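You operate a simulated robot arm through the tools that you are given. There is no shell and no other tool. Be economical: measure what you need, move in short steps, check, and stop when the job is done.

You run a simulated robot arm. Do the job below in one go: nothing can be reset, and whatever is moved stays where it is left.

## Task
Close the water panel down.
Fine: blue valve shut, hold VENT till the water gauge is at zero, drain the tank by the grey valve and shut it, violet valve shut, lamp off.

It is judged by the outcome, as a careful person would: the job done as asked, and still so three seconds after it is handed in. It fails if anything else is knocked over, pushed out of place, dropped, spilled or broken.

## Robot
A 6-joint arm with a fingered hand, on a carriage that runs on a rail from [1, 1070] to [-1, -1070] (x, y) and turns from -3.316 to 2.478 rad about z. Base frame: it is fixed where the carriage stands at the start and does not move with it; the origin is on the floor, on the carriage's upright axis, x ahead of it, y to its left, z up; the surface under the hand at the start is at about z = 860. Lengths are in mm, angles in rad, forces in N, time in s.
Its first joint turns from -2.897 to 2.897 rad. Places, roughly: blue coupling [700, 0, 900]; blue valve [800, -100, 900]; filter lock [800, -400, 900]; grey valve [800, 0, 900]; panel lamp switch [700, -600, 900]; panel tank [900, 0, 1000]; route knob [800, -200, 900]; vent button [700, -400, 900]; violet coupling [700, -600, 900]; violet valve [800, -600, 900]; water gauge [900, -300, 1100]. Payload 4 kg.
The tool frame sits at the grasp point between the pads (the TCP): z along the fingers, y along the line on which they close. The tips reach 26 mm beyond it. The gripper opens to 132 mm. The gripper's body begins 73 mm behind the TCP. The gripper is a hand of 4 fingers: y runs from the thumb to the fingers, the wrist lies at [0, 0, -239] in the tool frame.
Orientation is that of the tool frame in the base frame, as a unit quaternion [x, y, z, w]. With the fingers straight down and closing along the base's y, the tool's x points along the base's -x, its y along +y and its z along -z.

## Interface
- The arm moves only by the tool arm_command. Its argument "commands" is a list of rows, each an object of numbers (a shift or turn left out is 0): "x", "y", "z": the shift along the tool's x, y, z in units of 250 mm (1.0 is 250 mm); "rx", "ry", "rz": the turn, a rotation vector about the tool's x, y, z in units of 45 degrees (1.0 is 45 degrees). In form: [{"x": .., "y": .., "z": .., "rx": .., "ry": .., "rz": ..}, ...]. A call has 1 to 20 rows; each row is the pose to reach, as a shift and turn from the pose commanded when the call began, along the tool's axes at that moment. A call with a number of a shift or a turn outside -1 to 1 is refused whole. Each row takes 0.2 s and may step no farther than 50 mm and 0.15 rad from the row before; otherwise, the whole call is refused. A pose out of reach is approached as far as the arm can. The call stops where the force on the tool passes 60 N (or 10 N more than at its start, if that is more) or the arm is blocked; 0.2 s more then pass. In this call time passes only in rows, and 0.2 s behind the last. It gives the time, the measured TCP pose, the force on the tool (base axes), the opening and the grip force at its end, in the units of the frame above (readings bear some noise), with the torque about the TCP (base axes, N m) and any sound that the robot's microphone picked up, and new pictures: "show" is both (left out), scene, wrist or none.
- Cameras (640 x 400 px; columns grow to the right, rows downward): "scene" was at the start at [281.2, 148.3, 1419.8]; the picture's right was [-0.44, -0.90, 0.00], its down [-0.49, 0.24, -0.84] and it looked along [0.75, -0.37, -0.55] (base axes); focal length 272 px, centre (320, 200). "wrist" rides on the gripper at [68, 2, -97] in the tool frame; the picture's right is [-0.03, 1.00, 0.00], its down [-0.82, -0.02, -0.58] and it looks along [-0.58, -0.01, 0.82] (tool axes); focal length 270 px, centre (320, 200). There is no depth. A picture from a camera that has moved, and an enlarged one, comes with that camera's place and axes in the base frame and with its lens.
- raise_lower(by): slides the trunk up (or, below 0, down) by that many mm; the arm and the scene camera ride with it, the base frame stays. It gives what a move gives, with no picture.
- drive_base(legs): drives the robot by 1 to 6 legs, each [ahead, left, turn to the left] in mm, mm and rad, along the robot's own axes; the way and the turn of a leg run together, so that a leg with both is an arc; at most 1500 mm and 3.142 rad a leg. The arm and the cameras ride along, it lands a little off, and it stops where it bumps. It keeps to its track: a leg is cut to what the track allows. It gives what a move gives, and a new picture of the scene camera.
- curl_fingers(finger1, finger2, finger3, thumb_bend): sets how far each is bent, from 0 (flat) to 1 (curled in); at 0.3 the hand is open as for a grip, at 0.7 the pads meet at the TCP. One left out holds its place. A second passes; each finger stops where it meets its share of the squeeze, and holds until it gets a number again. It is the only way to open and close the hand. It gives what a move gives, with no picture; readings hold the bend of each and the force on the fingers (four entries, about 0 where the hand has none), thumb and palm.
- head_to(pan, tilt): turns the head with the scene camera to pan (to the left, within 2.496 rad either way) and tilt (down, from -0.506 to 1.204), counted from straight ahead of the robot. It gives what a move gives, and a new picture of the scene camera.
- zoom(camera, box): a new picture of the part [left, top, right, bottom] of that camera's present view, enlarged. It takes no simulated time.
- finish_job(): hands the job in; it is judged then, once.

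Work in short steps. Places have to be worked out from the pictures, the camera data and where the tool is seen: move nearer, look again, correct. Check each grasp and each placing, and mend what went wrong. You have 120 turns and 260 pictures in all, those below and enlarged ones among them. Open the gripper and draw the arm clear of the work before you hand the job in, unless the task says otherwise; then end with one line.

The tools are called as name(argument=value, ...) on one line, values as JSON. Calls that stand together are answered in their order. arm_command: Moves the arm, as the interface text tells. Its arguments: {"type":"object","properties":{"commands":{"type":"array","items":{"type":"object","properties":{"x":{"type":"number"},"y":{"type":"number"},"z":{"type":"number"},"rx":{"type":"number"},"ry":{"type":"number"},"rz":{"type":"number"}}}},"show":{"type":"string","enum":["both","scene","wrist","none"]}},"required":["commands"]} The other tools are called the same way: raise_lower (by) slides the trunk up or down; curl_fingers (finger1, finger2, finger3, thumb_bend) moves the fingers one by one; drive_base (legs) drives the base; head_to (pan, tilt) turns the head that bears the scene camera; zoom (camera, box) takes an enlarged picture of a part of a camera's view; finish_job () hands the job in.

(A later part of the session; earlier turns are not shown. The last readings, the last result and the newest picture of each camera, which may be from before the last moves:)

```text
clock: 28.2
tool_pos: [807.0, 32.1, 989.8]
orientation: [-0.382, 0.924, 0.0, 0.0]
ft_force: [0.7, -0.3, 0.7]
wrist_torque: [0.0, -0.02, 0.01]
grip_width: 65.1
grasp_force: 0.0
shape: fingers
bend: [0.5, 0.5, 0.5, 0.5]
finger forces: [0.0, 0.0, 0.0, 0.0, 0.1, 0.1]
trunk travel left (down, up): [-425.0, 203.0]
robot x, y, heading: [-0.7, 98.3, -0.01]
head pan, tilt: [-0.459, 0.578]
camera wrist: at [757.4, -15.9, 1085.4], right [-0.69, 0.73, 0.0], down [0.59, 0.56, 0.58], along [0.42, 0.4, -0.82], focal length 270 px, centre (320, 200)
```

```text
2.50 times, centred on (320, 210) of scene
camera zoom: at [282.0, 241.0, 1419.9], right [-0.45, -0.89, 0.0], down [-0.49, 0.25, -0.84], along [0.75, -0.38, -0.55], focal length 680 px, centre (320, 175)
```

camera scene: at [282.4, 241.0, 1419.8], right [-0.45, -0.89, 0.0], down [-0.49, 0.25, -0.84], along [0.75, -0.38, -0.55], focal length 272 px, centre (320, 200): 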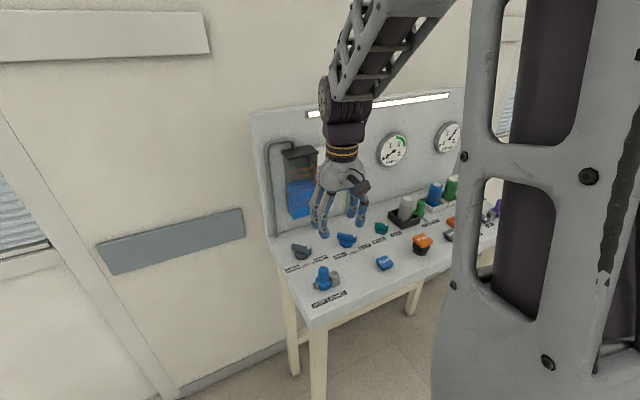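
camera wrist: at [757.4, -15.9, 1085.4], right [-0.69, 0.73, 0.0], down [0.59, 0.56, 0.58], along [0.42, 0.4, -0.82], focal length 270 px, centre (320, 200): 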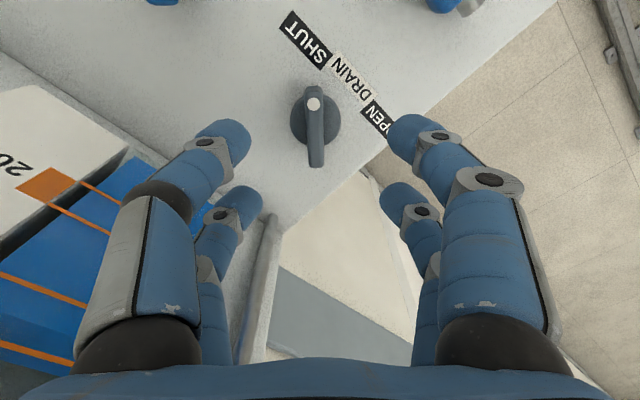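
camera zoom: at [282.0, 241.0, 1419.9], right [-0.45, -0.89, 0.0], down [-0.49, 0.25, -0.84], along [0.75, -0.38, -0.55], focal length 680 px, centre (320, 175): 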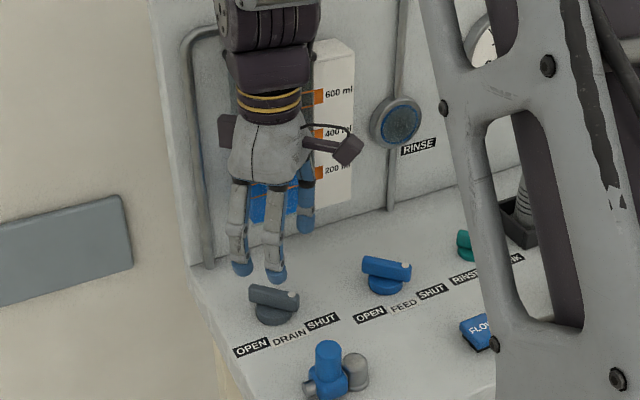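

The bar is aligned; only ~4 mm off in tool y. I correct and lower to z≈899, then close.

arm_command(commands=[{"x": -0.006, "y": -0.017, "z": 0.13}, {"x": -0.006, "y": -0.017, "z": 0.25}, {"x": -0.006, "y": -0.017, "z": 0.363}], show="wrist")

curl_fingers(finger1=0.68, finger2=0.68, finger3=0.68, thumb_bend=0.68)

zoom(camera="wrist", box=[160, 50, 480, 250])

```text
clock: 29.0
tool_pos: [809.1, 28.5, 900.3]
orientation: [-0.381, 0.924, 0.001, 0.0]
ft_force: [0.1, -1.3, 0.3]
wrist_torque: [0.0, -0.01, -0.02]
grip_width: 65.4
grasp_force: 0.1
shape: fingers
bend: [0.5, 0.5, 0.5, 0.5]
finger forces: [0.1, 0.0, 0.1, 0.0, 0.1, 0.0]
trunk travel left (down, up): [-425.0, 203.0]
robot x, y, heading: [-0.8, 93.9, -0.007]
head pan, tilt: [-0.459, 0.578]
camera wrist: at [760.0, -19.5, 996.9], right [-0.69, 0.73, 0.0], down [0.59, 0.56, 0.58], along [0.42, 0.4, -0.82], focal length 270 px, centre (320, 200)
```

wrist: 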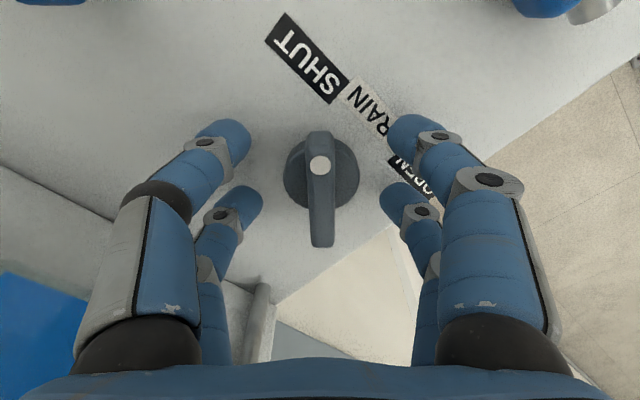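

```text
clock: 30.0
tool_pos: [811.4, 28.9, 900.2]
orientation: [-0.382, 0.924, 0.001, 0.0]
ft_force: [1.4, 2.1, 0.8]
wrist_torque: [0.1, -0.08, 0.0]
grip_width: 11.5
grasp_force: 6.4
shape: fingers
bend: [0.66, 0.63, 0.63, 0.67]
finger forces: [1.2, 5.2, 4.3, 0.0, 1.0, 0.0]
trunk travel left (down, up): [-425.0, 203.0]
robot x, y, heading: [-2.9, 88.6, -0.009]
head pan, tilt: [-0.459, 0.578]
```

```text
2.00 times, centred on (320, 150) of wrist
camera zoom: at [760.3, -19.3, 997.1], right [-0.69, 0.73, 0.0], down [0.59, 0.56, 0.58], along [0.42, 0.4, -0.82], focal length 541 px, centre (320, 300)
```

zoom: 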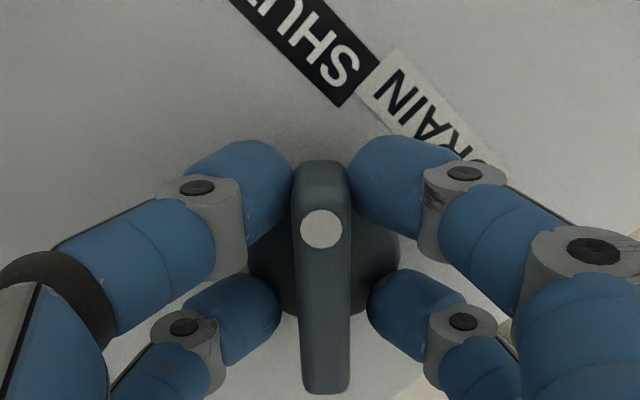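

Good grip. I turn the drain toward OPEN.

arm_command(commands=[{"rz": 0.16}, {"rz": 0.32}, {"rz": 0.48}, {"rz": 0.64}, {"rz": 0.8}, {"rz": 0.98}], show="wrist")

arm_command(commands=[{"rz": 0.16}, {"rz": 0.32}, {"rz": 0.48}, {"rz": 0.64}, {"rz": 0.8}, {"rz": 0.96}], show="wrist")

zoom(camera="scene", box=[220, 130, 420, 290])

```text
clock: 31.4
tool_pos: [809.4, 28.6, 901.3]
orientation: [-0.006, 1.0, 0.0, 0.0]
ft_force: [-4.3, 12.9, 13.8]
wrist_torque: [0.57, -0.04, 0.15]
grip_width: 14.6
grasp_force: 9.9
shape: fingers
bend: [0.65, 0.63, 0.66, 0.68]
finger forces: [5.0, 14.3, 1.0, 0.2, 0.1, 0.0]
trunk travel left (down, up): [-425.0, 203.0]
robot x, y, heading: [-0.2, 95.8, -0.002]
head pan, tilt: [-0.459, 0.578]
camera wrist: at [740.5, 28.8, 996.6], right [0.02, 1.0, 0.0], down [0.82, -0.01, 0.58], along [0.58, -0.01, -0.82], focal length 270 px, centre (320, 200)
```

wrist: 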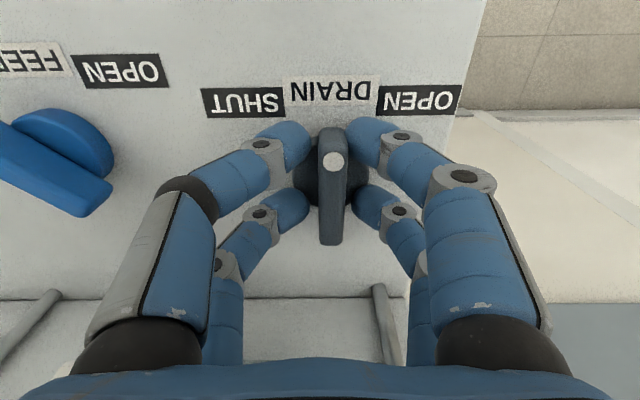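

```text
clock: 32.8
tool_pos: [809.0, 28.2, 900.9]
orientation: [0.363, 0.932, 0.0, 0.0]
ft_force: [1.9, 14.0, 5.4]
wrist_torque: [0.49, -0.12, 0.21]
grip_width: 18.4
grasp_force: 9.3
shape: fingers
bend: [0.62, 0.62, 0.68, 0.68]
finger forces: [11.4, 6.8, 0.0, 0.0, 0.0, 0.0]
trunk travel left (down, up): [-425.0, 203.0]
robot x, y, heading: [-3.2, 94.5, -0.012]
head pan, tilt: [-0.459, 0.578]
camera wrist: at [760.1, 75.4, 995.9], right [0.7, 0.72, 0.0], down [0.59, -0.57, 0.58], along [0.41, -0.4, -0.82], focal length 270 px, centre (320, 200)
```

wrist: 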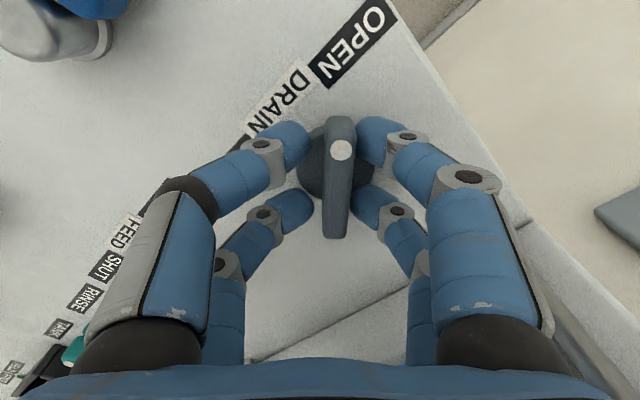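

```text
2.50 times, centred on (320, 210) of scene
camera zoom: at [282.2, 241.6, 1419.8], right [-0.45, -0.89, 0.0], down [-0.49, 0.25, -0.84], along [0.75, -0.38, -0.55], focal length 680 px, centre (320, 175)
```

zoom: 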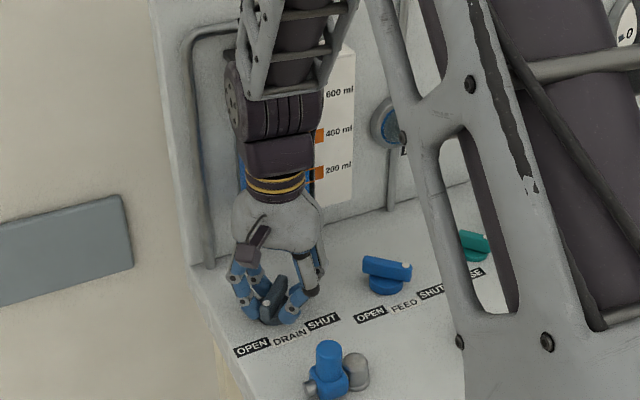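

The drain is open or nearly so. I nudge to the stop, then check the tank level from another head angle.

arm_command(commands=[{"rz": 0.08}, {"rz": 0.16}], show="wrist")

zoom(camera="scene", box=[280, 130, 380, 220])

```text
clock: 33.4
tool_pos: [808.7, 28.9, 899.4]
orientation: [0.421, 0.907, 0.001, 0.0]
ft_force: [-2.8, 20.0, 6.7]
wrist_torque: [0.67, -0.06, 0.38]
grip_width: 18.3
grasp_force: 12.4
shape: fingers
bend: [0.62, 0.63, 0.68, 0.68]
finger forces: [18.6, 6.5, 0.0, 0.0, 0.0, 0.0]
trunk travel left (down, up): [-425.0, 203.0]
robot x, y, heading: [-3.9, 95.8, -0.007]
head pan, tilt: [-0.459, 0.578]
camera wrist: at [766.5, 81.8, 995.8], right [0.78, 0.63, 0.0], down [0.51, -0.64, 0.58], along [0.36, -0.45, -0.82], focal length 270 px, centre (320, 200)
```

wrist: 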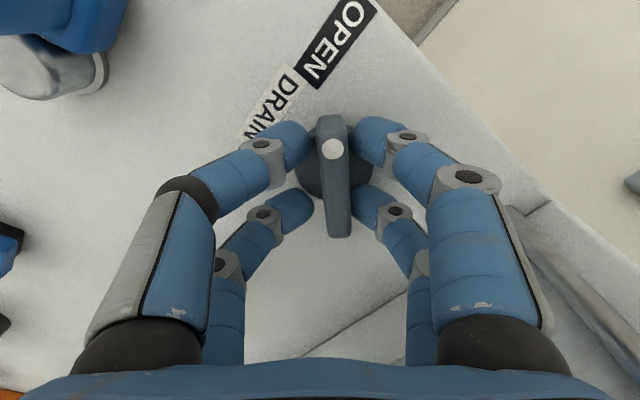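

```text
4.44 times, centred on (330, 175) of scene
camera zoom: at [282.0, 242.0, 1419.8], right [-0.45, -0.89, 0.0], down [-0.49, 0.25, -0.84], along [0.75, -0.38, -0.55], focal length 1208 px, centre (276, 311)
```

zoom: 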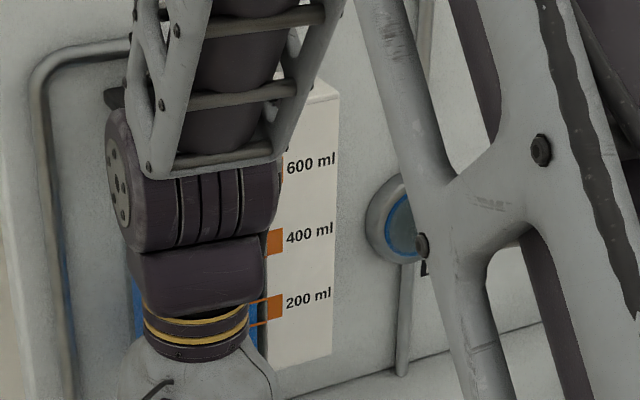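

At the open stop. I release, back off to see the tank draining, keeping the orientation for regripping.

curl_fingers(finger1=0.5, finger2=0.5, finger3=0.5, thumb_bend=0.5)

arm_command(commands=[{"z": -0.15}, {"z": -0.3}, {"x": 0.06, "y": -0.08, "z": -0.4}, {"x": 0.15, "y": -0.2, "z": -0.42}, {"x": 0.24, "y": -0.32, "z": -0.42}, {"x": 0.33, "y": -0.44, "z": -0.42}], show="both")

zoom(camera="scene", box=[240, 130, 400, 290])

```text
clock: 34.4
tool_pos: [810.7, 26.5, 899.1]
orientation: [0.42, 0.907, 0.0, 0.0]
ft_force: [-0.2, 0.3, 0.2]
wrist_torque: [0.03, 0.02, 0.04]
grip_width: 65.4
grasp_force: 0.0
shape: fingers
bend: [0.5, 0.5, 0.5, 0.5]
finger forces: [0.0, 0.0, 0.0, 0.0, 0.0, 0.0]
trunk travel left (down, up): [-425.0, 203.0]
robot x, y, heading: [-1.4, 93.1, -0.008]
head pan, tilt: [-0.459, 0.578]
```

```text
clock: 35.8
tool_pos: [670.7, 19.2, 1005.0]
orientation: [0.42, 0.907, 0.001, 0.0]
ft_force: [0.7, 0.3, -0.6]
wrist_torque: [0.01, 0.01, 0.0]
grip_width: 65.5
grasp_force: 0.0
shape: fingers
bend: [0.5, 0.5, 0.5, 0.5]
finger forces: [0.1, 0.0, 0.0, 0.0, 0.0, 0.0]
trunk travel left (down, up): [-425.0, 203.0]
robot x, y, heading: [-0.8, 91.0, -0.004]
head pan, tilt: [-0.459, 0.578]
camera scene: at [282.9, 241.1, 1419.7], right [-0.45, -0.89, 0.0], down [-0.49, 0.25, -0.84], along [0.75, -0.38, -0.55], focal length 272 px, centre (320, 200)
camera wrist: at [628.1, 72.1, 1100.9], right [0.78, 0.63, 0.0], down [0.51, -0.64, 0.58], along [0.36, -0.45, -0.82], focal length 270 px, centre (320, 200)
```

scene: 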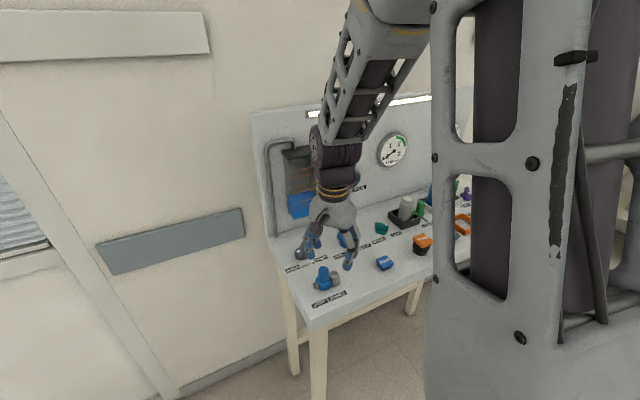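
wrist: 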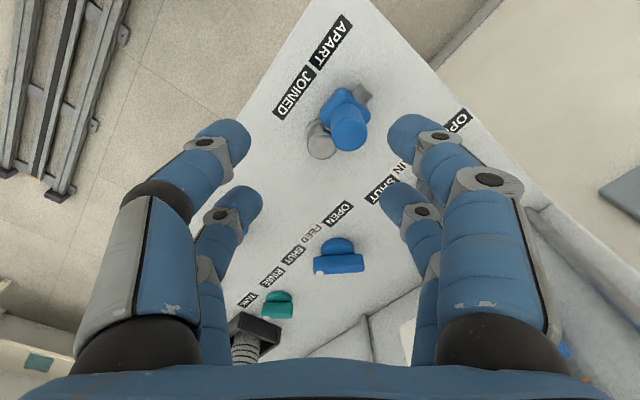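

```text
2.50 times, centred on (320, 210) of scene
camera zoom: at [282.9, 241.1, 1419.7], right [-0.45, -0.89, 0.0], down [-0.49, 0.25, -0.84], along [0.75, -0.38, -0.55], focal length 680 px, centre (320, 175)
```

zoom: 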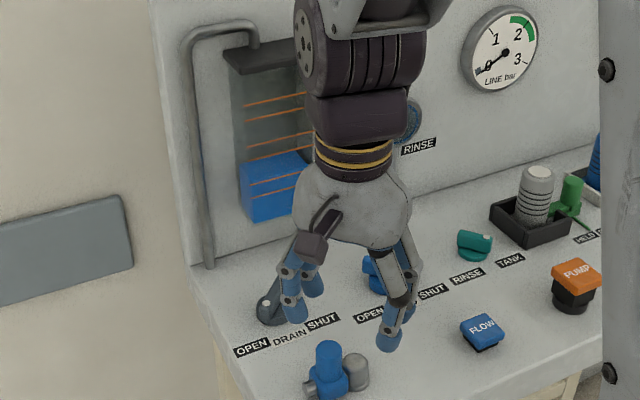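

The tank is draining. I wait in place.

arm_command(commands=[{"z": 0}, {"z": 0}, {"z": 0}, {"z": 0}, {"z": 0}, {"z": 0}, {"z": 0}, {"z": 0}, {"z": 0}, {"z": 0}, {"z": 0}, {"z": 0}, {"z": 0}, {"z": 0}, {"z": 0}, {"z": 0}, {"z": 0}, {"z": 0}, {"z": 0}, {"z": 0}], show="none")

zoom(camera="scene", box=[260, 130, 360, 230])

```text
clock: 40.0
tool_pos: [671.7, 18.8, 1004.9]
orientation: [0.42, 0.907, 0.001, -0.001]
ft_force: [0.0, 0.2, -1.0]
wrist_torque: [0.01, 0.01, -0.04]
grip_width: 65.3
grasp_force: 0.0
shape: fingers
bend: [0.5, 0.5, 0.5, 0.5]
finger forces: [0.1, 0.0, 0.0, 0.0, 0.1, 0.1]
trunk travel left (down, up): [-425.0, 203.0]
robot x, y, heading: [5.5, 93.1, -0.002]
head pan, tilt: [-0.459, 0.578]
```

```text
4.00 times, centred on (310, 180) of scene
camera zoom: at [282.4, 241.0, 1419.8], right [-0.45, -0.89, 0.0], down [-0.49, 0.25, -0.84], along [0.75, -0.38, -0.55], focal length 1087 px, centre (360, 280)
```

zoom: 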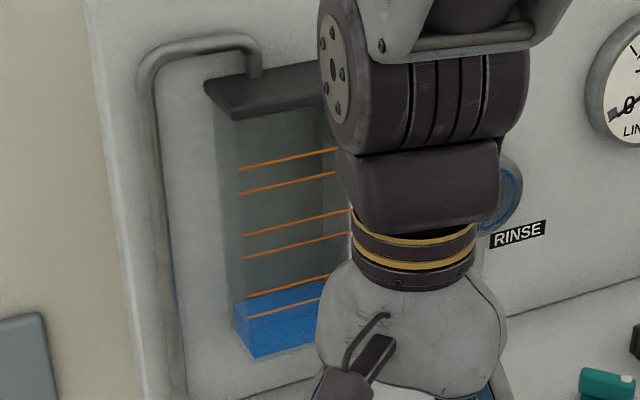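

Falling steadily; about 5 s more are needed.

arm_command(commands=[{"z": 0}, {"z": 0}, {"z": 0}, {"z": 0}, {"z": 0}, {"z": 0}, {"z": 0}, {"z": 0}, {"z": 0}, {"z": 0}, {"z": 0}, {"z": 0}, {"z": 0}, {"z": 0}, {"z": 0}, {"z": 0}, {"z": 0}, {"z": 0}, {"z": 0}, {"z": 0}], show="none")

arm_command(commands=[{"z": 0}, {"z": 0}, {"z": 0}, {"z": 0}, {"z": 0}, {"z": 0}, {"z": 0}, {"z": 0}, {"z": 0}, {"z": 0}, {"z": 0}, {"z": 0}, {"z": 0}, {"z": 0}, {"z": 0}, {"z": 0}, {"z": 0}, {"z": 0}, {"z": 0}, {"z": 0}], show="none")

zoom(camera="scene", box=[260, 130, 360, 230])

```text
clock: 44.2
tool_pos: [670.4, 19.3, 1004.2]
orientation: [0.42, 0.908, -0.001, 0.0]
ft_force: [-2.1, 0.1, -0.1]
wrist_torque: [-0.01, -0.02, -0.04]
grip_width: 65.2
grasp_force: 0.1
shape: fingers
bend: [0.5, 0.5, 0.5, 0.5]
finger forces: [0.1, 0.0, 0.1, 0.1, 0.0, 0.1]
trunk travel left (down, up): [-425.0, 203.0]
robot x, y, heading: [1.2, 93.2, -0.007]
head pan, tilt: [-0.459, 0.578]
```

```text
clock: 48.4
tool_pos: [670.7, 19.7, 1003.2]
orientation: [0.421, 0.907, 0.0, 0.0]
ft_force: [0.6, -0.7, 0.4]
wrist_torque: [-0.02, 0.02, 0.03]
grip_width: 65.4
grasp_force: 0.1
shape: fingers
bend: [0.5, 0.5, 0.5, 0.5]
finger forces: [0.0, 0.1, 0.0, 0.0, 0.0, 0.0]
trunk travel left (down, up): [-425.0, 203.0]
robot x, y, heading: [-0.6, 94.5, -0.008]
head pan, tilt: [-0.459, 0.578]
```

```text
4.00 times, centred on (310, 180) of scene
camera zoom: at [282.4, 241.0, 1419.8], right [-0.45, -0.89, 0.0], down [-0.49, 0.25, -0.84], along [0.75, -0.38, -0.55], focal length 1087 px, centre (360, 280)
```

zoom: 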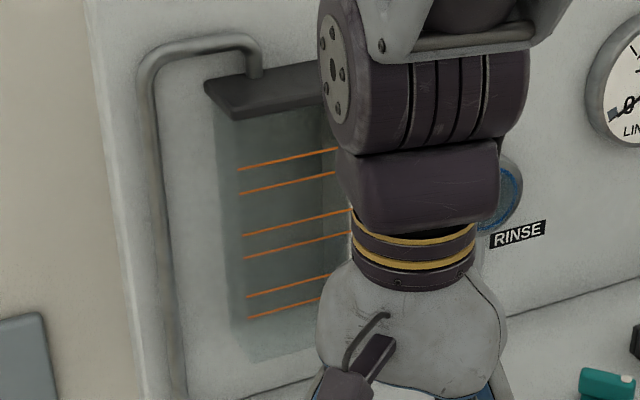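

The tank is empty. I return above the grey valve to shut it.

arm_command(commands=[{"x": -0.09, "y": 0.12}, {"x": -0.18, "y": 0.24}, {"x": -0.27, "y": 0.36, "z": 0.02, "rz": -0.06}, {"x": -0.33, "y": 0.44, "z": 0.1, "rz": -0.12}], show="wrist")

```text
clock: 49.4
tool_pos: [809.9, 30.1, 980.6]
orientation: [0.378, 0.926, 0.0, 0.0]
ft_force: [-1.0, 0.1, 0.5]
wrist_torque: [-0.03, -0.01, 0.03]
grip_width: 65.5
grasp_force: 0.1
shape: fingers
bend: [0.5, 0.5, 0.5, 0.5]
finger forces: [0.0, 0.0, 0.0, 0.1, 0.0, 0.0]
trunk travel left (down, up): [-425.0, 203.0]
robot x, y, heading: [7.4, 93.8, -0.01]
head pan, tilt: [-0.459, 0.578]
camera wrist: at [762.9, 78.0, 1076.2], right [0.72, 0.7, 0.0], down [0.57, -0.58, 0.58], along [0.4, -0.41, -0.82], focal length 270 px, centre (320, 200)
```

wrist: 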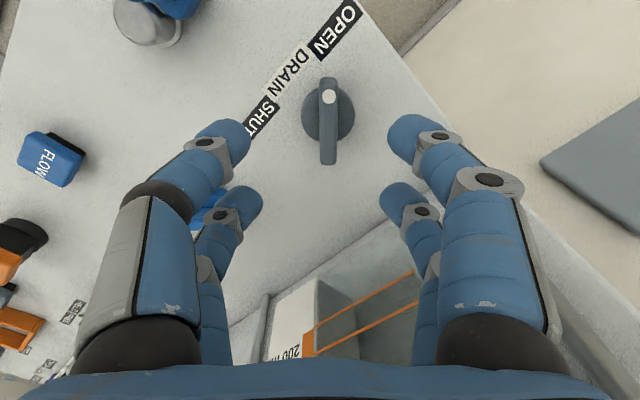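

The bar is aligned but ~5 mm to tool +y; I shift, descend and grip.

arm_command(commands=[{"y": 0.02, "z": 0.12}, {"y": 0.02, "z": 0.23}, {"y": 0.02, "z": 0.325}], show="wrist")

curl_fingers(finger1=0.68, finger2=0.68, finger3=0.68, thumb_bend=0.68)

arm_command(commands=[{"rz": -0.16}, {"rz": -0.32}, {"rz": -0.48}, {"rz": -0.64}, {"rz": -0.8}, {"rz": -0.98}], show="wrist")

```text
clock: 50.2
tool_pos: [814.5, 30.7, 895.4]
orientation: [0.377, 0.926, 0.0, 0.0]
ft_force: [0.1, 0.4, -0.1]
wrist_torque: [-0.02, 0.03, 0.0]
grip_width: 65.6
grasp_force: 0.1
shape: fingers
bend: [0.5, 0.5, 0.5, 0.5]
finger forces: [0.1, 0.0, 0.0, 0.0, 0.0, 0.1]
trunk travel left (down, up): [-425.0, 203.0]
robot x, y, heading: [2.1, 94.1, -0.007]
head pan, tilt: [-0.459, 0.578]
camera wrist: at [766.4, 79.5, 993.1], right [0.72, 0.7, 0.0], down [0.57, -0.58, 0.58], along [0.4, -0.41, -0.82], focal length 270 px, centre (320, 200)
```

wrist: 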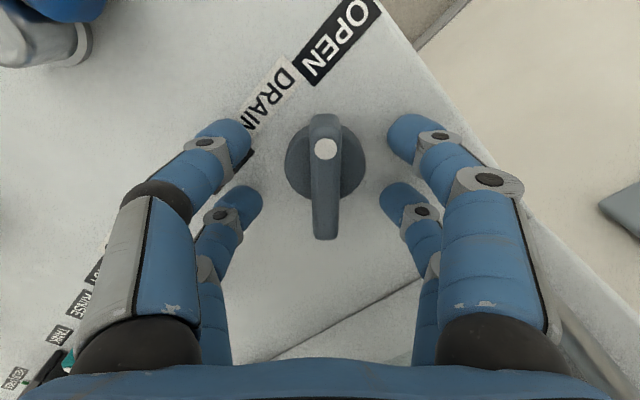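

```text
clock: 51.2
tool_pos: [814.6, 30.5, 896.5]
orientation: [0.377, 0.926, 0.0, 0.0]
ft_force: [3.2, 3.1, 1.7]
wrist_torque: [0.08, -0.08, -0.02]
grip_width: 22.5
grasp_force: 5.8
shape: fingers
bend: [0.62, 0.64, 0.66, 0.66]
finger forces: [4.2, 3.1, 0.9, 0.1, 2.8, 0.1]
trunk travel left (down, up): [-425.0, 203.0]
robot x, y, heading: [-2.3, 89.7, -0.008]
head pan, tilt: [-0.459, 0.578]
```

```text
clock: 52.6
tool_pos: [814.0, 30.9, 898.8]
orientation: [0.002, 1.0, 0.0, 0.001]
ft_force: [10.0, 5.0, 5.0]
wrist_torque: [0.15, -0.26, -0.06]
grip_width: 14.2
grasp_force: 7.3
shape: fingers
bend: [0.64, 0.64, 0.67, 0.68]
finger forces: [2.8, 7.1, 4.6, 0.0, 0.6, 0.0]
trunk travel left (down, up): [-425.0, 203.0]
robot x, y, heading: [-1.7, 96.8, -0.006]
head pan, tilt: [-0.459, 0.578]
camera wrist: at [745.6, 32.5, 994.7], right [0.03, 1.0, 0.0], down [0.81, -0.02, 0.58], along [0.58, -0.02, -0.82], focal length 270 px, centre (320, 200)
```

wrist: 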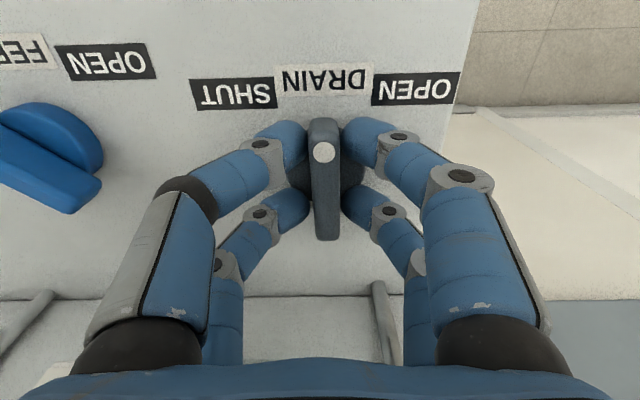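

Halfway. I continue to the SHUT stop.

arm_command(commands=[{"rz": -0.16}, {"rz": -0.32}, {"rz": -0.48}, {"rz": -0.64}, {"rz": -0.8}, {"rz": -0.98}], show="none")

arm_command(commands=[{"rz": -0.1}, {"rz": -0.2}, {"rz": -0.26}], show="wrist")

```text
clock: 54.0
tool_pos: [812.5, 30.6, 899.4]
orientation: [-0.374, 0.928, 0.0, 0.0]
ft_force: [12.2, 10.8, 12.7]
wrist_torque: [0.38, -0.52, -0.04]
grip_width: 11.7
grasp_force: 12.0
shape: fingers
bend: [0.66, 0.65, 0.66, 0.67]
finger forces: [1.1, 11.1, 10.7, 0.1, 1.3, 0.0]
trunk travel left (down, up): [-425.0, 203.0]
robot x, y, heading: [-1.7, 92.5, -0.006]
head pan, tilt: [-0.459, 0.578]
```

```text
clock: 54.8
tool_pos: [812.2, 31.5, 898.5]
orientation: [-0.467, 0.885, 0.0, 0.001]
ft_force: [2.5, 9.6, 12.8]
wrist_torque: [0.46, -0.14, -0.31]
grip_width: 12.5
grasp_force: 11.1
shape: fingers
bend: [0.65, 0.66, 0.65, 0.68]
finger forces: [4.0, 11.7, 5.8, 0.1, 0.0, 0.1]
trunk travel left (down, up): [-425.0, 203.0]
robot x, y, heading: [-1.7, 97.5, -0.003]
head pan, tilt: [-0.459, 0.578]
camera wrist: at [772.3, -25.0, 994.7], right [-0.81, 0.59, 0.0], down [0.48, 0.66, 0.58], along [0.34, 0.47, -0.82], focal length 270 px, centre (320, 200)
```

wrist: 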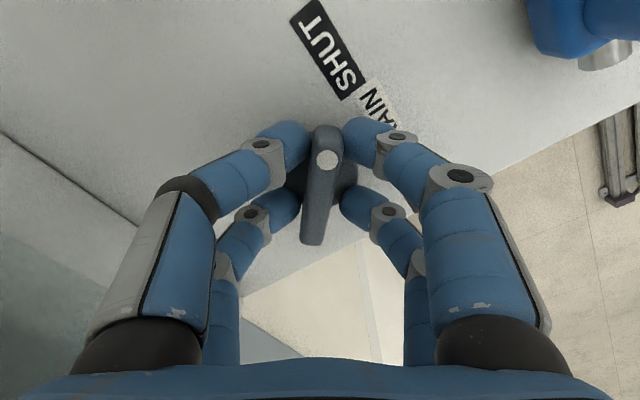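

The bar lags at the SHUT stop. I release, rise, straighten the hand and pull back.

curl_fingers(finger1=0.5, finger2=0.5, finger3=0.5, thumb_bend=0.5)

arm_command(commands=[{"z": -0.15}, {"z": -0.3}, {"z": -0.45}, {"x": 0.06, "y": 0.08, "z": -0.58}, {"x": 0.14, "y": 0.2, "z": -0.66, "rz": 0.18}, {"x": 0.22, "y": 0.32, "z": -0.7, "rz": 0.36}, {"x": 0.28, "y": 0.42, "z": -0.7, "rz": 0.54}, {"x": 0.28, "y": 0.42, "z": -0.7, "rz": 0.72}, {"x": 0.28, "y": 0.42, "z": -0.7, "rz": 0.9}, {"x": 0.28, "y": 0.42, "z": -0.7, "rz": 1.0}], show="both")

zoom(camera="scene", box=[240, 130, 400, 290])

```text
clock: 55.8
tool_pos: [812.4, 31.3, 899.0]
orientation: [-0.467, 0.884, 0.0, 0.0]
ft_force: [-0.6, 0.5, 0.3]
wrist_torque: [0.02, 0.01, 0.02]
grip_width: 65.0
grasp_force: 0.0
shape: fingers
bend: [0.5, 0.5, 0.5, 0.5]
finger forces: [0.0, 0.0, 0.1, 0.1, 0.0, 0.0]
trunk travel left (down, up): [-425.0, 203.0]
robot x, y, heading: [1.1, 98.3, -0.008]
head pan, tilt: [-0.459, 0.578]
```

```text
clock: 58.0
tool_pos: [687.0, 33.4, 1072.9]
orientation: [-0.091, 0.996, -0.001, 0.001]
ft_force: [-0.2, -0.2, 0.0]
wrist_torque: [0.01, -0.02, -0.03]
grip_width: 65.1
grasp_force: 0.0
shape: fingers
bend: [0.5, 0.5, 0.5, 0.5]
finger forces: [0.0, 0.1, 0.1, 0.0, 0.1, 0.0]
trunk travel left (down, up): [-425.0, 203.0]
robot x, y, heading: [-1.4, 96.5, -0.004]
head pan, tilt: [-0.459, 0.578]
camera scene: at [282.4, 241.0, 1419.8], right [-0.45, -0.89, 0.0], down [-0.49, 0.25, -0.84], along [0.75, -0.38, -0.55], focal length 272 px, centre (320, 200)
camera wrist: at [619.6, 21.6, 1168.9], right [-0.16, 0.99, 0.0], down [0.81, 0.13, 0.58], along [0.57, 0.09, -0.82], focal length 270 px, centre (320, 200)
```

scene: 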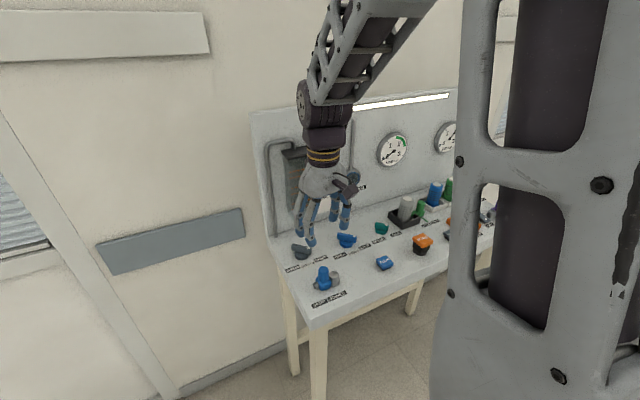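
wrist: 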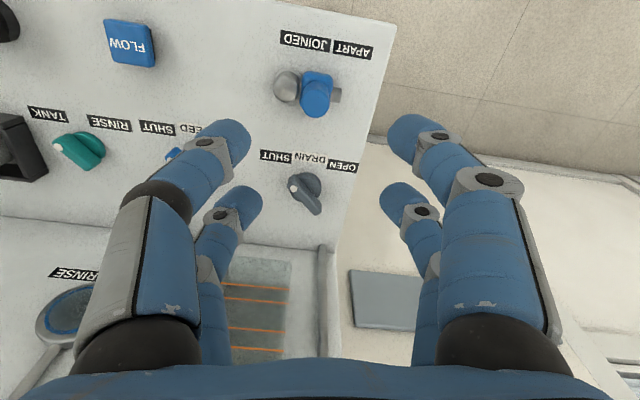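

```text
2.50 times, centred on (320, 210) of scene
camera zoom: at [282.4, 241.0, 1419.8], right [-0.45, -0.89, 0.0], down [-0.49, 0.25, -0.84], along [0.75, -0.38, -0.55], focal length 680 px, centre (320, 175)
```

zoom: 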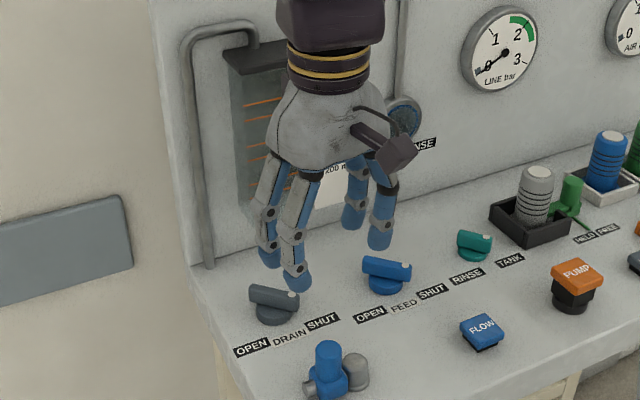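

Grey is shut, tank empty. I drive to y≈-500 for the violet valve and the lamp.

arm_command(commands=[{"rz": 0.11}, {"rz": 0.23}], show="none")

drive_base(legs=[[0, -600, 0]])

zoom(camera="wrist", box=[0, 0, 640, 400])

zoom(camera="scene", box=[200, 130, 400, 290])

```text
clock: 58.6
tool_pos: [687.8, 33.3, 1072.6]
orientation: [-0.001, 1.0, 0.0, 0.0]
ft_force: [-0.4, -0.7, -0.2]
wrist_torque: [-0.01, -0.03, -0.05]
grip_width: 65.3
grasp_force: 0.0
shape: fingers
bend: [0.5, 0.5, 0.5, 0.5]
finger forces: [0.0, 0.0, 0.1, 0.1, 0.0, 0.1]
trunk travel left (down, up): [-425.0, 203.0]
robot x, y, heading: [1.2, 91.8, -0.001]
head pan, tilt: [-0.459, 0.578]
```

```text
clock: 62.0
tool_pos: [687.3, -550.3, 1072.8]
orientation: [-0.011, 1.0, 0.0, 0.0]
ft_force: [0.0, -0.4, -0.1]
wrist_torque: [0.02, -0.01, 0.01]
grip_width: 65.5
grasp_force: 0.1
shape: fingers
bend: [0.5, 0.5, 0.5, 0.5]
finger forces: [0.0, 0.0, 0.0, 0.1, 0.0, 0.1]
trunk travel left (down, up): [-425.0, 203.0]
robot x, y, heading: [-3.1, -503.8, 0.011]
head pan, tilt: [-0.459, 0.578]
camera scene: at [278.9, -348.9, 1419.8], right [-0.43, -0.9, 0.0], down [-0.49, 0.24, -0.84], along [0.75, -0.36, -0.55], focal length 272 px, centre (320, 200)
```

scene: 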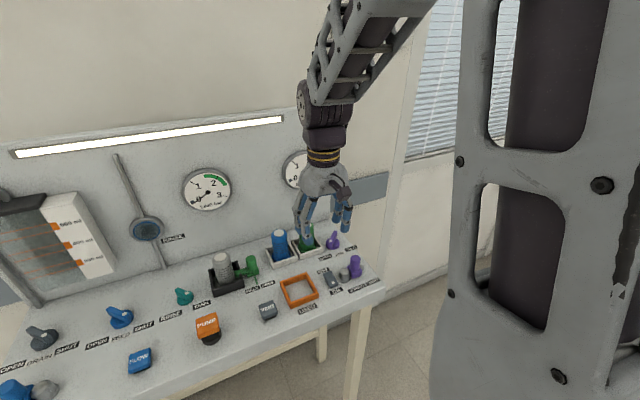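

```text
1.00 times, centred on (320, 200) of wrist (not enlarged: the box is as wide or as high as the picture)
camera zoom: at [618.7, -550.2, 1169.0], right [0.0, 1.0, 0.0], down [0.82, 0.0, 0.58], along [0.58, 0.0, -0.82], focal length 270 px, centre (320, 200)
```

zoom: 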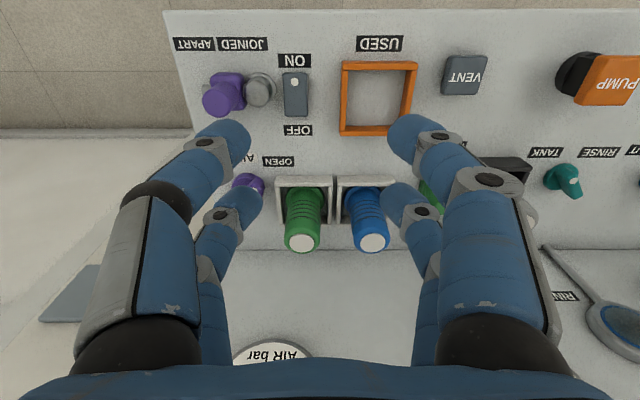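

```text
2.50 times, centred on (300, 210) of scene
camera zoom: at [278.9, -348.9, 1419.8], right [-0.43, -0.9, 0.0], down [-0.49, 0.24, -0.84], along [0.75, -0.36, -0.55], focal length 680 px, centre (370, 175)
```

zoom: 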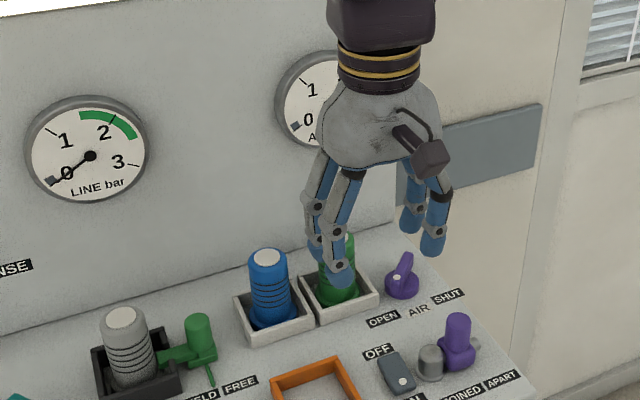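

Violet points to OPEN, and the green tray is close beside it on the left, so gripping would risk bumping it. Instead I'll push the bar's tail toward +y from the free right-hand side with the closed fingers, hand turned -90° so its spread lies along x. First I go over to that side and turn.

arm_command(commands=[{"y": -0.12, "rz": -0.16}, {"y": -0.24, "rz": -0.32}, {"x": -0.08, "y": -0.36, "rz": -0.48}, {"x": -0.18, "y": -0.48, "rz": -0.64}, {"x": -0.28, "y": -0.58, "rz": -0.8}, {"x": -0.36, "y": -0.62, "z": 0.06, "rz": -0.98}], show="none")

curl_fingers(finger1=0.7, finger2=0.7, finger3=0.7, thumb_bend=0.7)

arm_command(commands=[{"rz": -0.17}, {"rz": -0.34}, {"rz": -0.51}, {"rz": -0.68}, {"rz": -0.85}, {"rz": -1.0}], show="both")

```text
clock: 63.4
tool_pos: [781.6, -702.0, 1057.0]
orientation: [-0.386, 0.922, 0.0, -0.001]
ft_force: [0.0, -0.3, 0.5]
wrist_torque: [-0.02, -0.03, 0.0]
grip_width: 65.6
grasp_force: 0.0
shape: fingers
bend: [0.5, 0.5, 0.5, 0.5]
finger forces: [0.0, 0.0, 0.0, 0.0, 0.0, 0.0]
trunk travel left (down, up): [-425.0, 203.0]
robot x, y, heading: [1.7, -499.6, 0.008]
head pan, tilt: [-0.459, 0.578]
```

```text
clock: 64.3
tool_pos: [781.5, -702.8, 1058.0]
orientation: [-0.387, 0.922, 0.0, 0.0]
ft_force: [-0.5, -0.1, -0.6]
wrist_torque: [0.01, -0.01, 0.0]
grip_width: 1.1
grasp_force: 0.1
shape: fingers
bend: [0.7, 0.7, 0.7, 0.7]
finger forces: [0.0, 0.1, 0.0, 0.0, 0.1, 0.1]
trunk travel left (down, up): [-425.0, 203.0]
robot x, y, heading: [-2.7, -500.8, 0.014]
head pan, tilt: [-0.459, 0.578]
```

```text
clock: 65.8
tool_pos: [774.0, -588.6, 1008.2]
orientation: [-0.673, 0.736, -0.059, -0.044]
ft_force: [0.3, -0.7, -0.6]
wrist_torque: [0.01, 0.0, 0.0]
grip_width: 1.0
grasp_force: 0.1
shape: fingers
bend: [0.7, 0.7, 0.7, 0.7]
finger forces: [0.0, 0.0, 0.0, 0.0, 0.1, 0.0]
out of reach, approached as far as the arm can: row 3, 4, 5, 6
trunk travel left (down, up): [-425.0, 203.0]
robot x, y, heading: [-0.6, -499.9, 0.01]
head pan, tilt: [-0.459, 0.578]
camera scene: at [278.9, -348.9, 1419.8], right [-0.43, -0.9, 0.0], down [-0.49, 0.24, -0.84], along [0.75, -0.36, -0.55], focal length 272 px, centre (320, 200)
camera wrist: at [764.1, -641.1, 1113.8], right [-0.99, 0.11, -0.03], down [0.09, 0.89, 0.45], along [0.08, 0.45, -0.89], focal length 270 px, centre (320, 200)
```

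scene: 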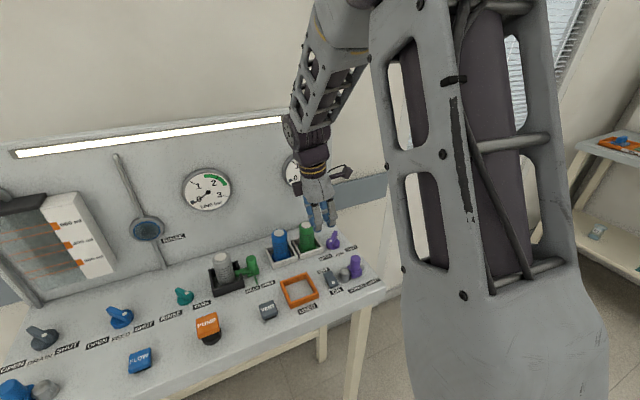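
wrist: 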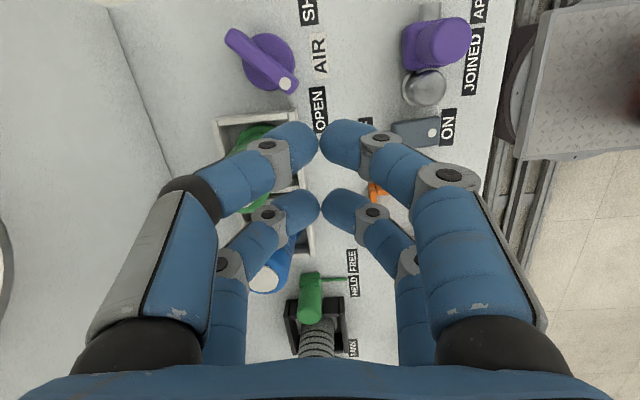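

The wrist hit a joint limit and the hand drifted near the green cylinder; I back out by undoing that turn carefully.

arm_command(commands=[{"rz": 0.15, "z": -0.04}, {"rz": 0.3, "z": -0.08}], show="scene")

```text
clock: 66.3
tool_pos: [774.4, -584.5, 1029.3]
orientation: [-0.581, 0.811, -0.066, -0.036]
ft_force: [-0.5, 0.0, -0.7]
wrist_torque: [-0.02, 0.0, 0.01]
grip_width: 1.1
grasp_force: 0.1
shape: fingers
bend: [0.7, 0.7, 0.7, 0.7]
finger forces: [0.0, 0.0, 0.0, 0.0, 0.0, 0.0]
trunk travel left (down, up): [-425.0, 203.0]
robot x, y, heading: [-2.6, -503.4, 0.01]
head pan, tilt: [-0.459, 0.578]
camera scene: at [279.0, -348.9, 1419.8], right [-0.43, -0.9, 0.0], down [-0.49, 0.24, -0.84], along [0.75, -0.36, -0.55], focal length 272 px, centre (320, 200)
```

scene: 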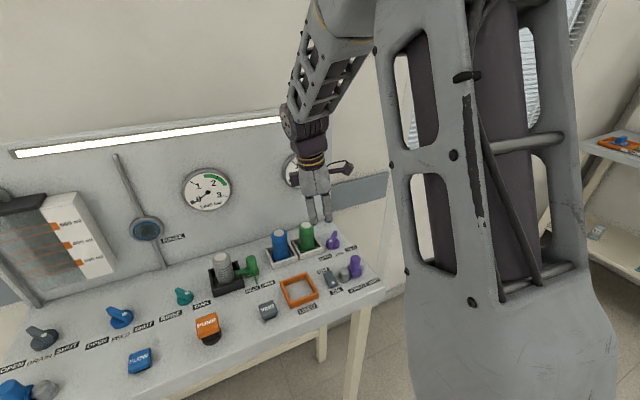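

It recovered with a slight tilt; I straighten the tool (now at about -71° yaw) and rise.

arm_command(commands=[{"z": -0.12, "rx": -0.042, "ry": -0.086}, {"z": -0.24, "rx": -0.083, "ry": -0.172}], show="none")

drive_base(legs=[[0, -300, 0]])

zoom(camera="wrist", box=[0, 0, 640, 400])

```text
clock: 67.0
tool_pos: [772.4, -574.9, 1087.7]
orientation: [-0.582, 0.813, 0.001, -0.002]
ft_force: [-0.2, -0.4, 0.7]
wrist_torque: [0.0, 0.04, 0.02]
grip_width: 1.3
grasp_force: 0.2
shape: fingers
bend: [0.7, 0.7, 0.7, 0.7]
finger forces: [0.0, 0.0, 0.0, 0.0, 0.0, 0.1]
trunk travel left (down, up): [-425.0, 203.0]
robot x, y, heading: [2.5, -500.4, 0.012]
head pan, tilt: [-0.459, 0.578]
```

```text
clock: 69.0
tool_pos: [773.5, -874.5, 1086.6]
orientation: [-0.582, 0.813, 0.002, -0.001]
ft_force: [0.6, 0.6, 0.4]
wrist_torque: [0.02, 0.01, -0.02]
grip_width: 1.3
grasp_force: 0.1
shape: fingers
bend: [0.7, 0.7, 0.7, 0.7]
finger forces: [0.1, 0.0, 0.0, 0.0, 0.0, 0.0]
trunk travel left (down, up): [-425.0, 203.0]
robot x, y, heading: [2.0, -798.6, 0.002]
head pan, tilt: [-0.459, 0.578]
camera scene: at [278.7, -647.0, 1419.8], right [-0.44, -0.9, 0.0], down [-0.49, 0.24, -0.84], along [0.75, -0.36, -0.55], focal length 272 px, centre (320, 200)
```

scene: 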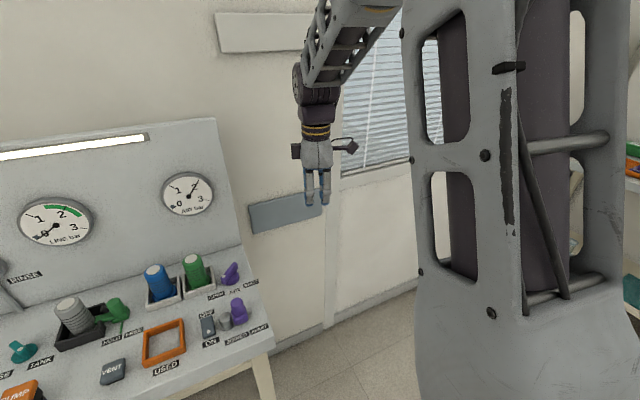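

```text
1.00 times, centred on (320, 200) of wrist (not enlarged: the box is as wide or as high as the picture)
camera zoom: at [748.3, -938.6, 1183.3], right [-0.94, 0.35, 0.0], down [0.28, 0.77, 0.58], along [0.2, 0.54, -0.82], focal length 270 px, centre (320, 200)
```

zoom: 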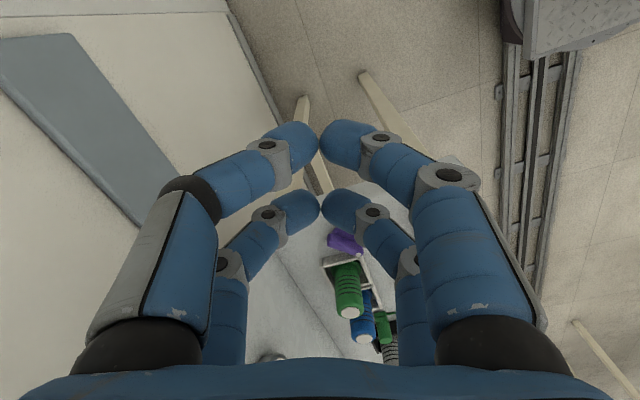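

Good clear view now. I approach from the free side, to about [803,-745,1015].

arm_command(commands=[{"x": -0.18, "y": 0.02, "z": 0.05}, {"x": -0.36, "y": 0.04, "z": 0.15}, {"x": -0.53, "y": 0.056, "z": 0.28}], show="wrist")

zoom(camera="scene", box=[130, 170, 330, 310])

```text
refused: row 2 steps farther than a row can; nothing moved
```

```text
2.86 times, centred on (230, 240) of scene
camera zoom: at [278.7, -647.0, 1419.8], right [-0.44, -0.9, 0.0], down [-0.49, 0.24, -0.84], along [0.75, -0.36, -0.55], focal length 777 px, centre (577, 86)
```

zoom: 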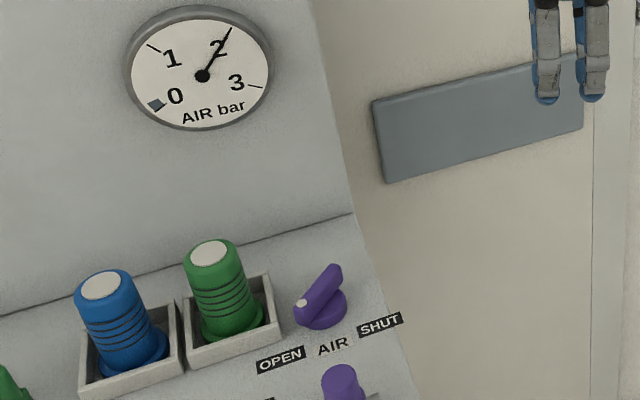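

Step too long; I split it finer. From this view violet's pivot is about [805,-644], tail end about [826,-664].

arm_command(commands=[{"x": -0.13, "y": 0.014, "z": 0.06}, {"x": -0.26, "y": 0.028, "z": 0.12}, {"x": -0.39, "y": 0.042, "z": 0.2}, {"x": -0.52, "y": 0.056, "z": 0.28}], show="both")

zoom(camera="scene", box=[130, 170, 330, 310])

```text
clock: 70.0
tool_pos: [800.7, -746.6, 1015.6]
orientation: [-0.582, 0.813, 0.0, -0.001]
ft_force: [-0.7, 0.3, 0.7]
wrist_torque: [0.01, -0.02, 0.0]
grip_width: 1.1
grasp_force: 0.1
shape: fingers
bend: [0.7, 0.7, 0.7, 0.7]
finger forces: [0.0, 0.0, 0.0, 0.1, 0.0, 0.0]
trunk travel left (down, up): [-425.0, 203.0]
robot x, y, heading: [-1.0, -799.6, 0.005]
head pan, tilt: [-0.459, 0.578]
camera scene: at [278.4, -647.3, 1419.9], right [-0.44, -0.9, 0.0], down [-0.49, 0.24, -0.84], along [0.75, -0.36, -0.55], focal length 272 px, centre (320, 200)
camera wrist: at [776.7, -810.4, 1112.1], right [-0.94, 0.35, 0.0], down [0.28, 0.77, 0.58], along [0.2, 0.54, -0.82], focal length 270 px, centre (320, 200)
```

scene: 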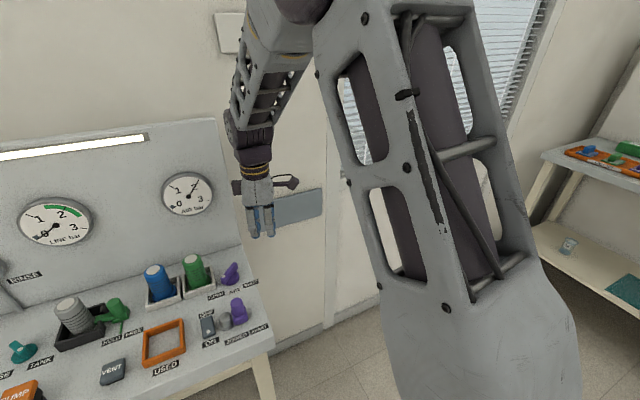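
wrist: 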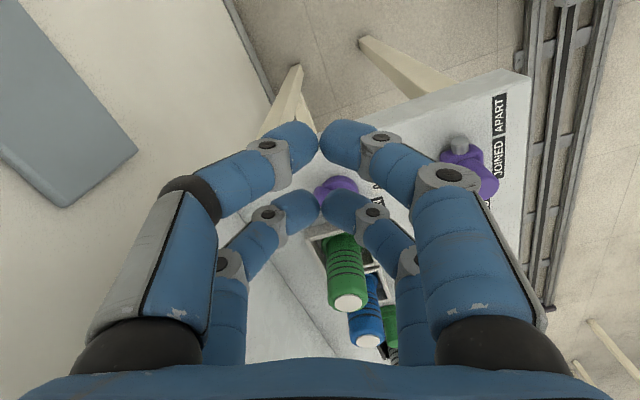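

```text
2.86 times, centred on (230, 240) of scene
camera zoom: at [278.4, -647.3, 1419.9], right [-0.44, -0.9, 0.0], down [-0.49, 0.24, -0.84], along [0.75, -0.36, -0.55], focal length 777 px, centre (577, 86)
```

zoom: 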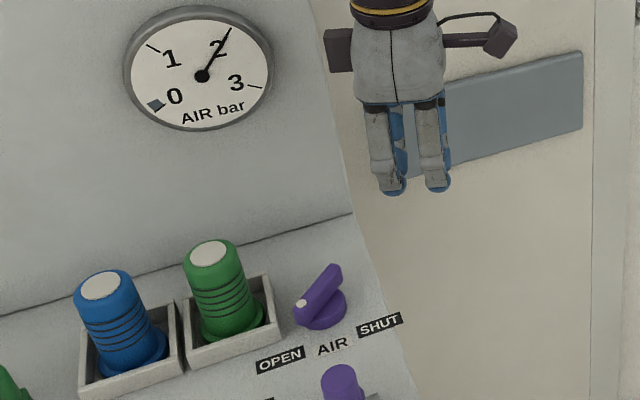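

Next I lower beside the panel's right end to about [817,-722,900].

arm_command(commands=[{"x": -0.04, "y": -0.01, "z": 0.16}, {"x": -0.08, "y": -0.02, "z": 0.32}, {"x": -0.116, "y": -0.028, "z": 0.46}], show="wrist")

zoom(camera="scene", box=[130, 170, 330, 310])

```text
clock: 70.8
tool_pos: [815.3, -722.6, 901.5]
orientation: [-0.582, 0.813, 0.0, -0.001]
ft_force: [-0.6, 0.1, 0.0]
wrist_torque: [0.0, -0.05, -0.01]
grip_width: 1.4
grasp_force: 0.1
shape: fingers
bend: [0.7, 0.7, 0.7, 0.7]
finger forces: [0.0, 0.0, 0.1, 0.0, 0.0, 0.1]
trunk travel left (down, up): [-425.0, 203.0]
robot x, y, heading: [-7.2, -800.3, 0.008]
head pan, tilt: [-0.459, 0.578]
camera wrist: at [791.7, -787.2, 997.0], right [-0.94, 0.35, 0.0], down [0.28, 0.77, 0.58], along [0.2, 0.54, -0.82], focal length 270 px, centre (320, 200)
```

wrist: 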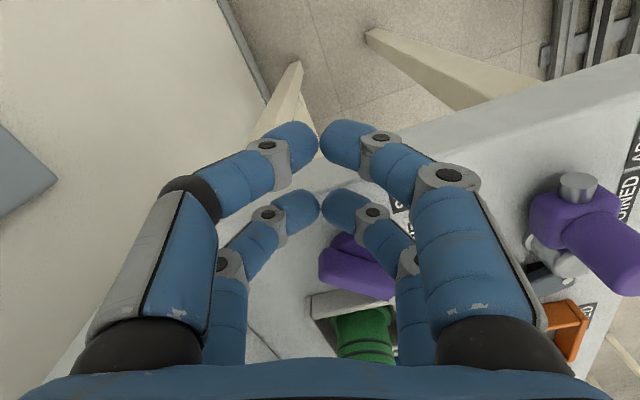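

```text
2.86 times, centred on (230, 240) of scene
camera zoom: at [278.3, -647.1, 1419.9], right [-0.44, -0.9, 0.0], down [-0.49, 0.24, -0.84], along [0.75, -0.36, -0.55], focal length 777 px, centre (577, 86)
```

zoom: 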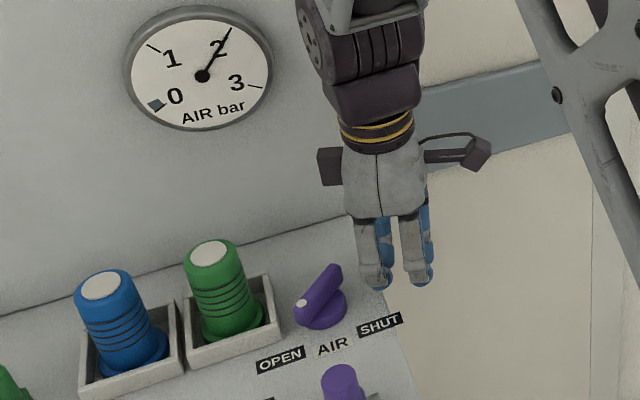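

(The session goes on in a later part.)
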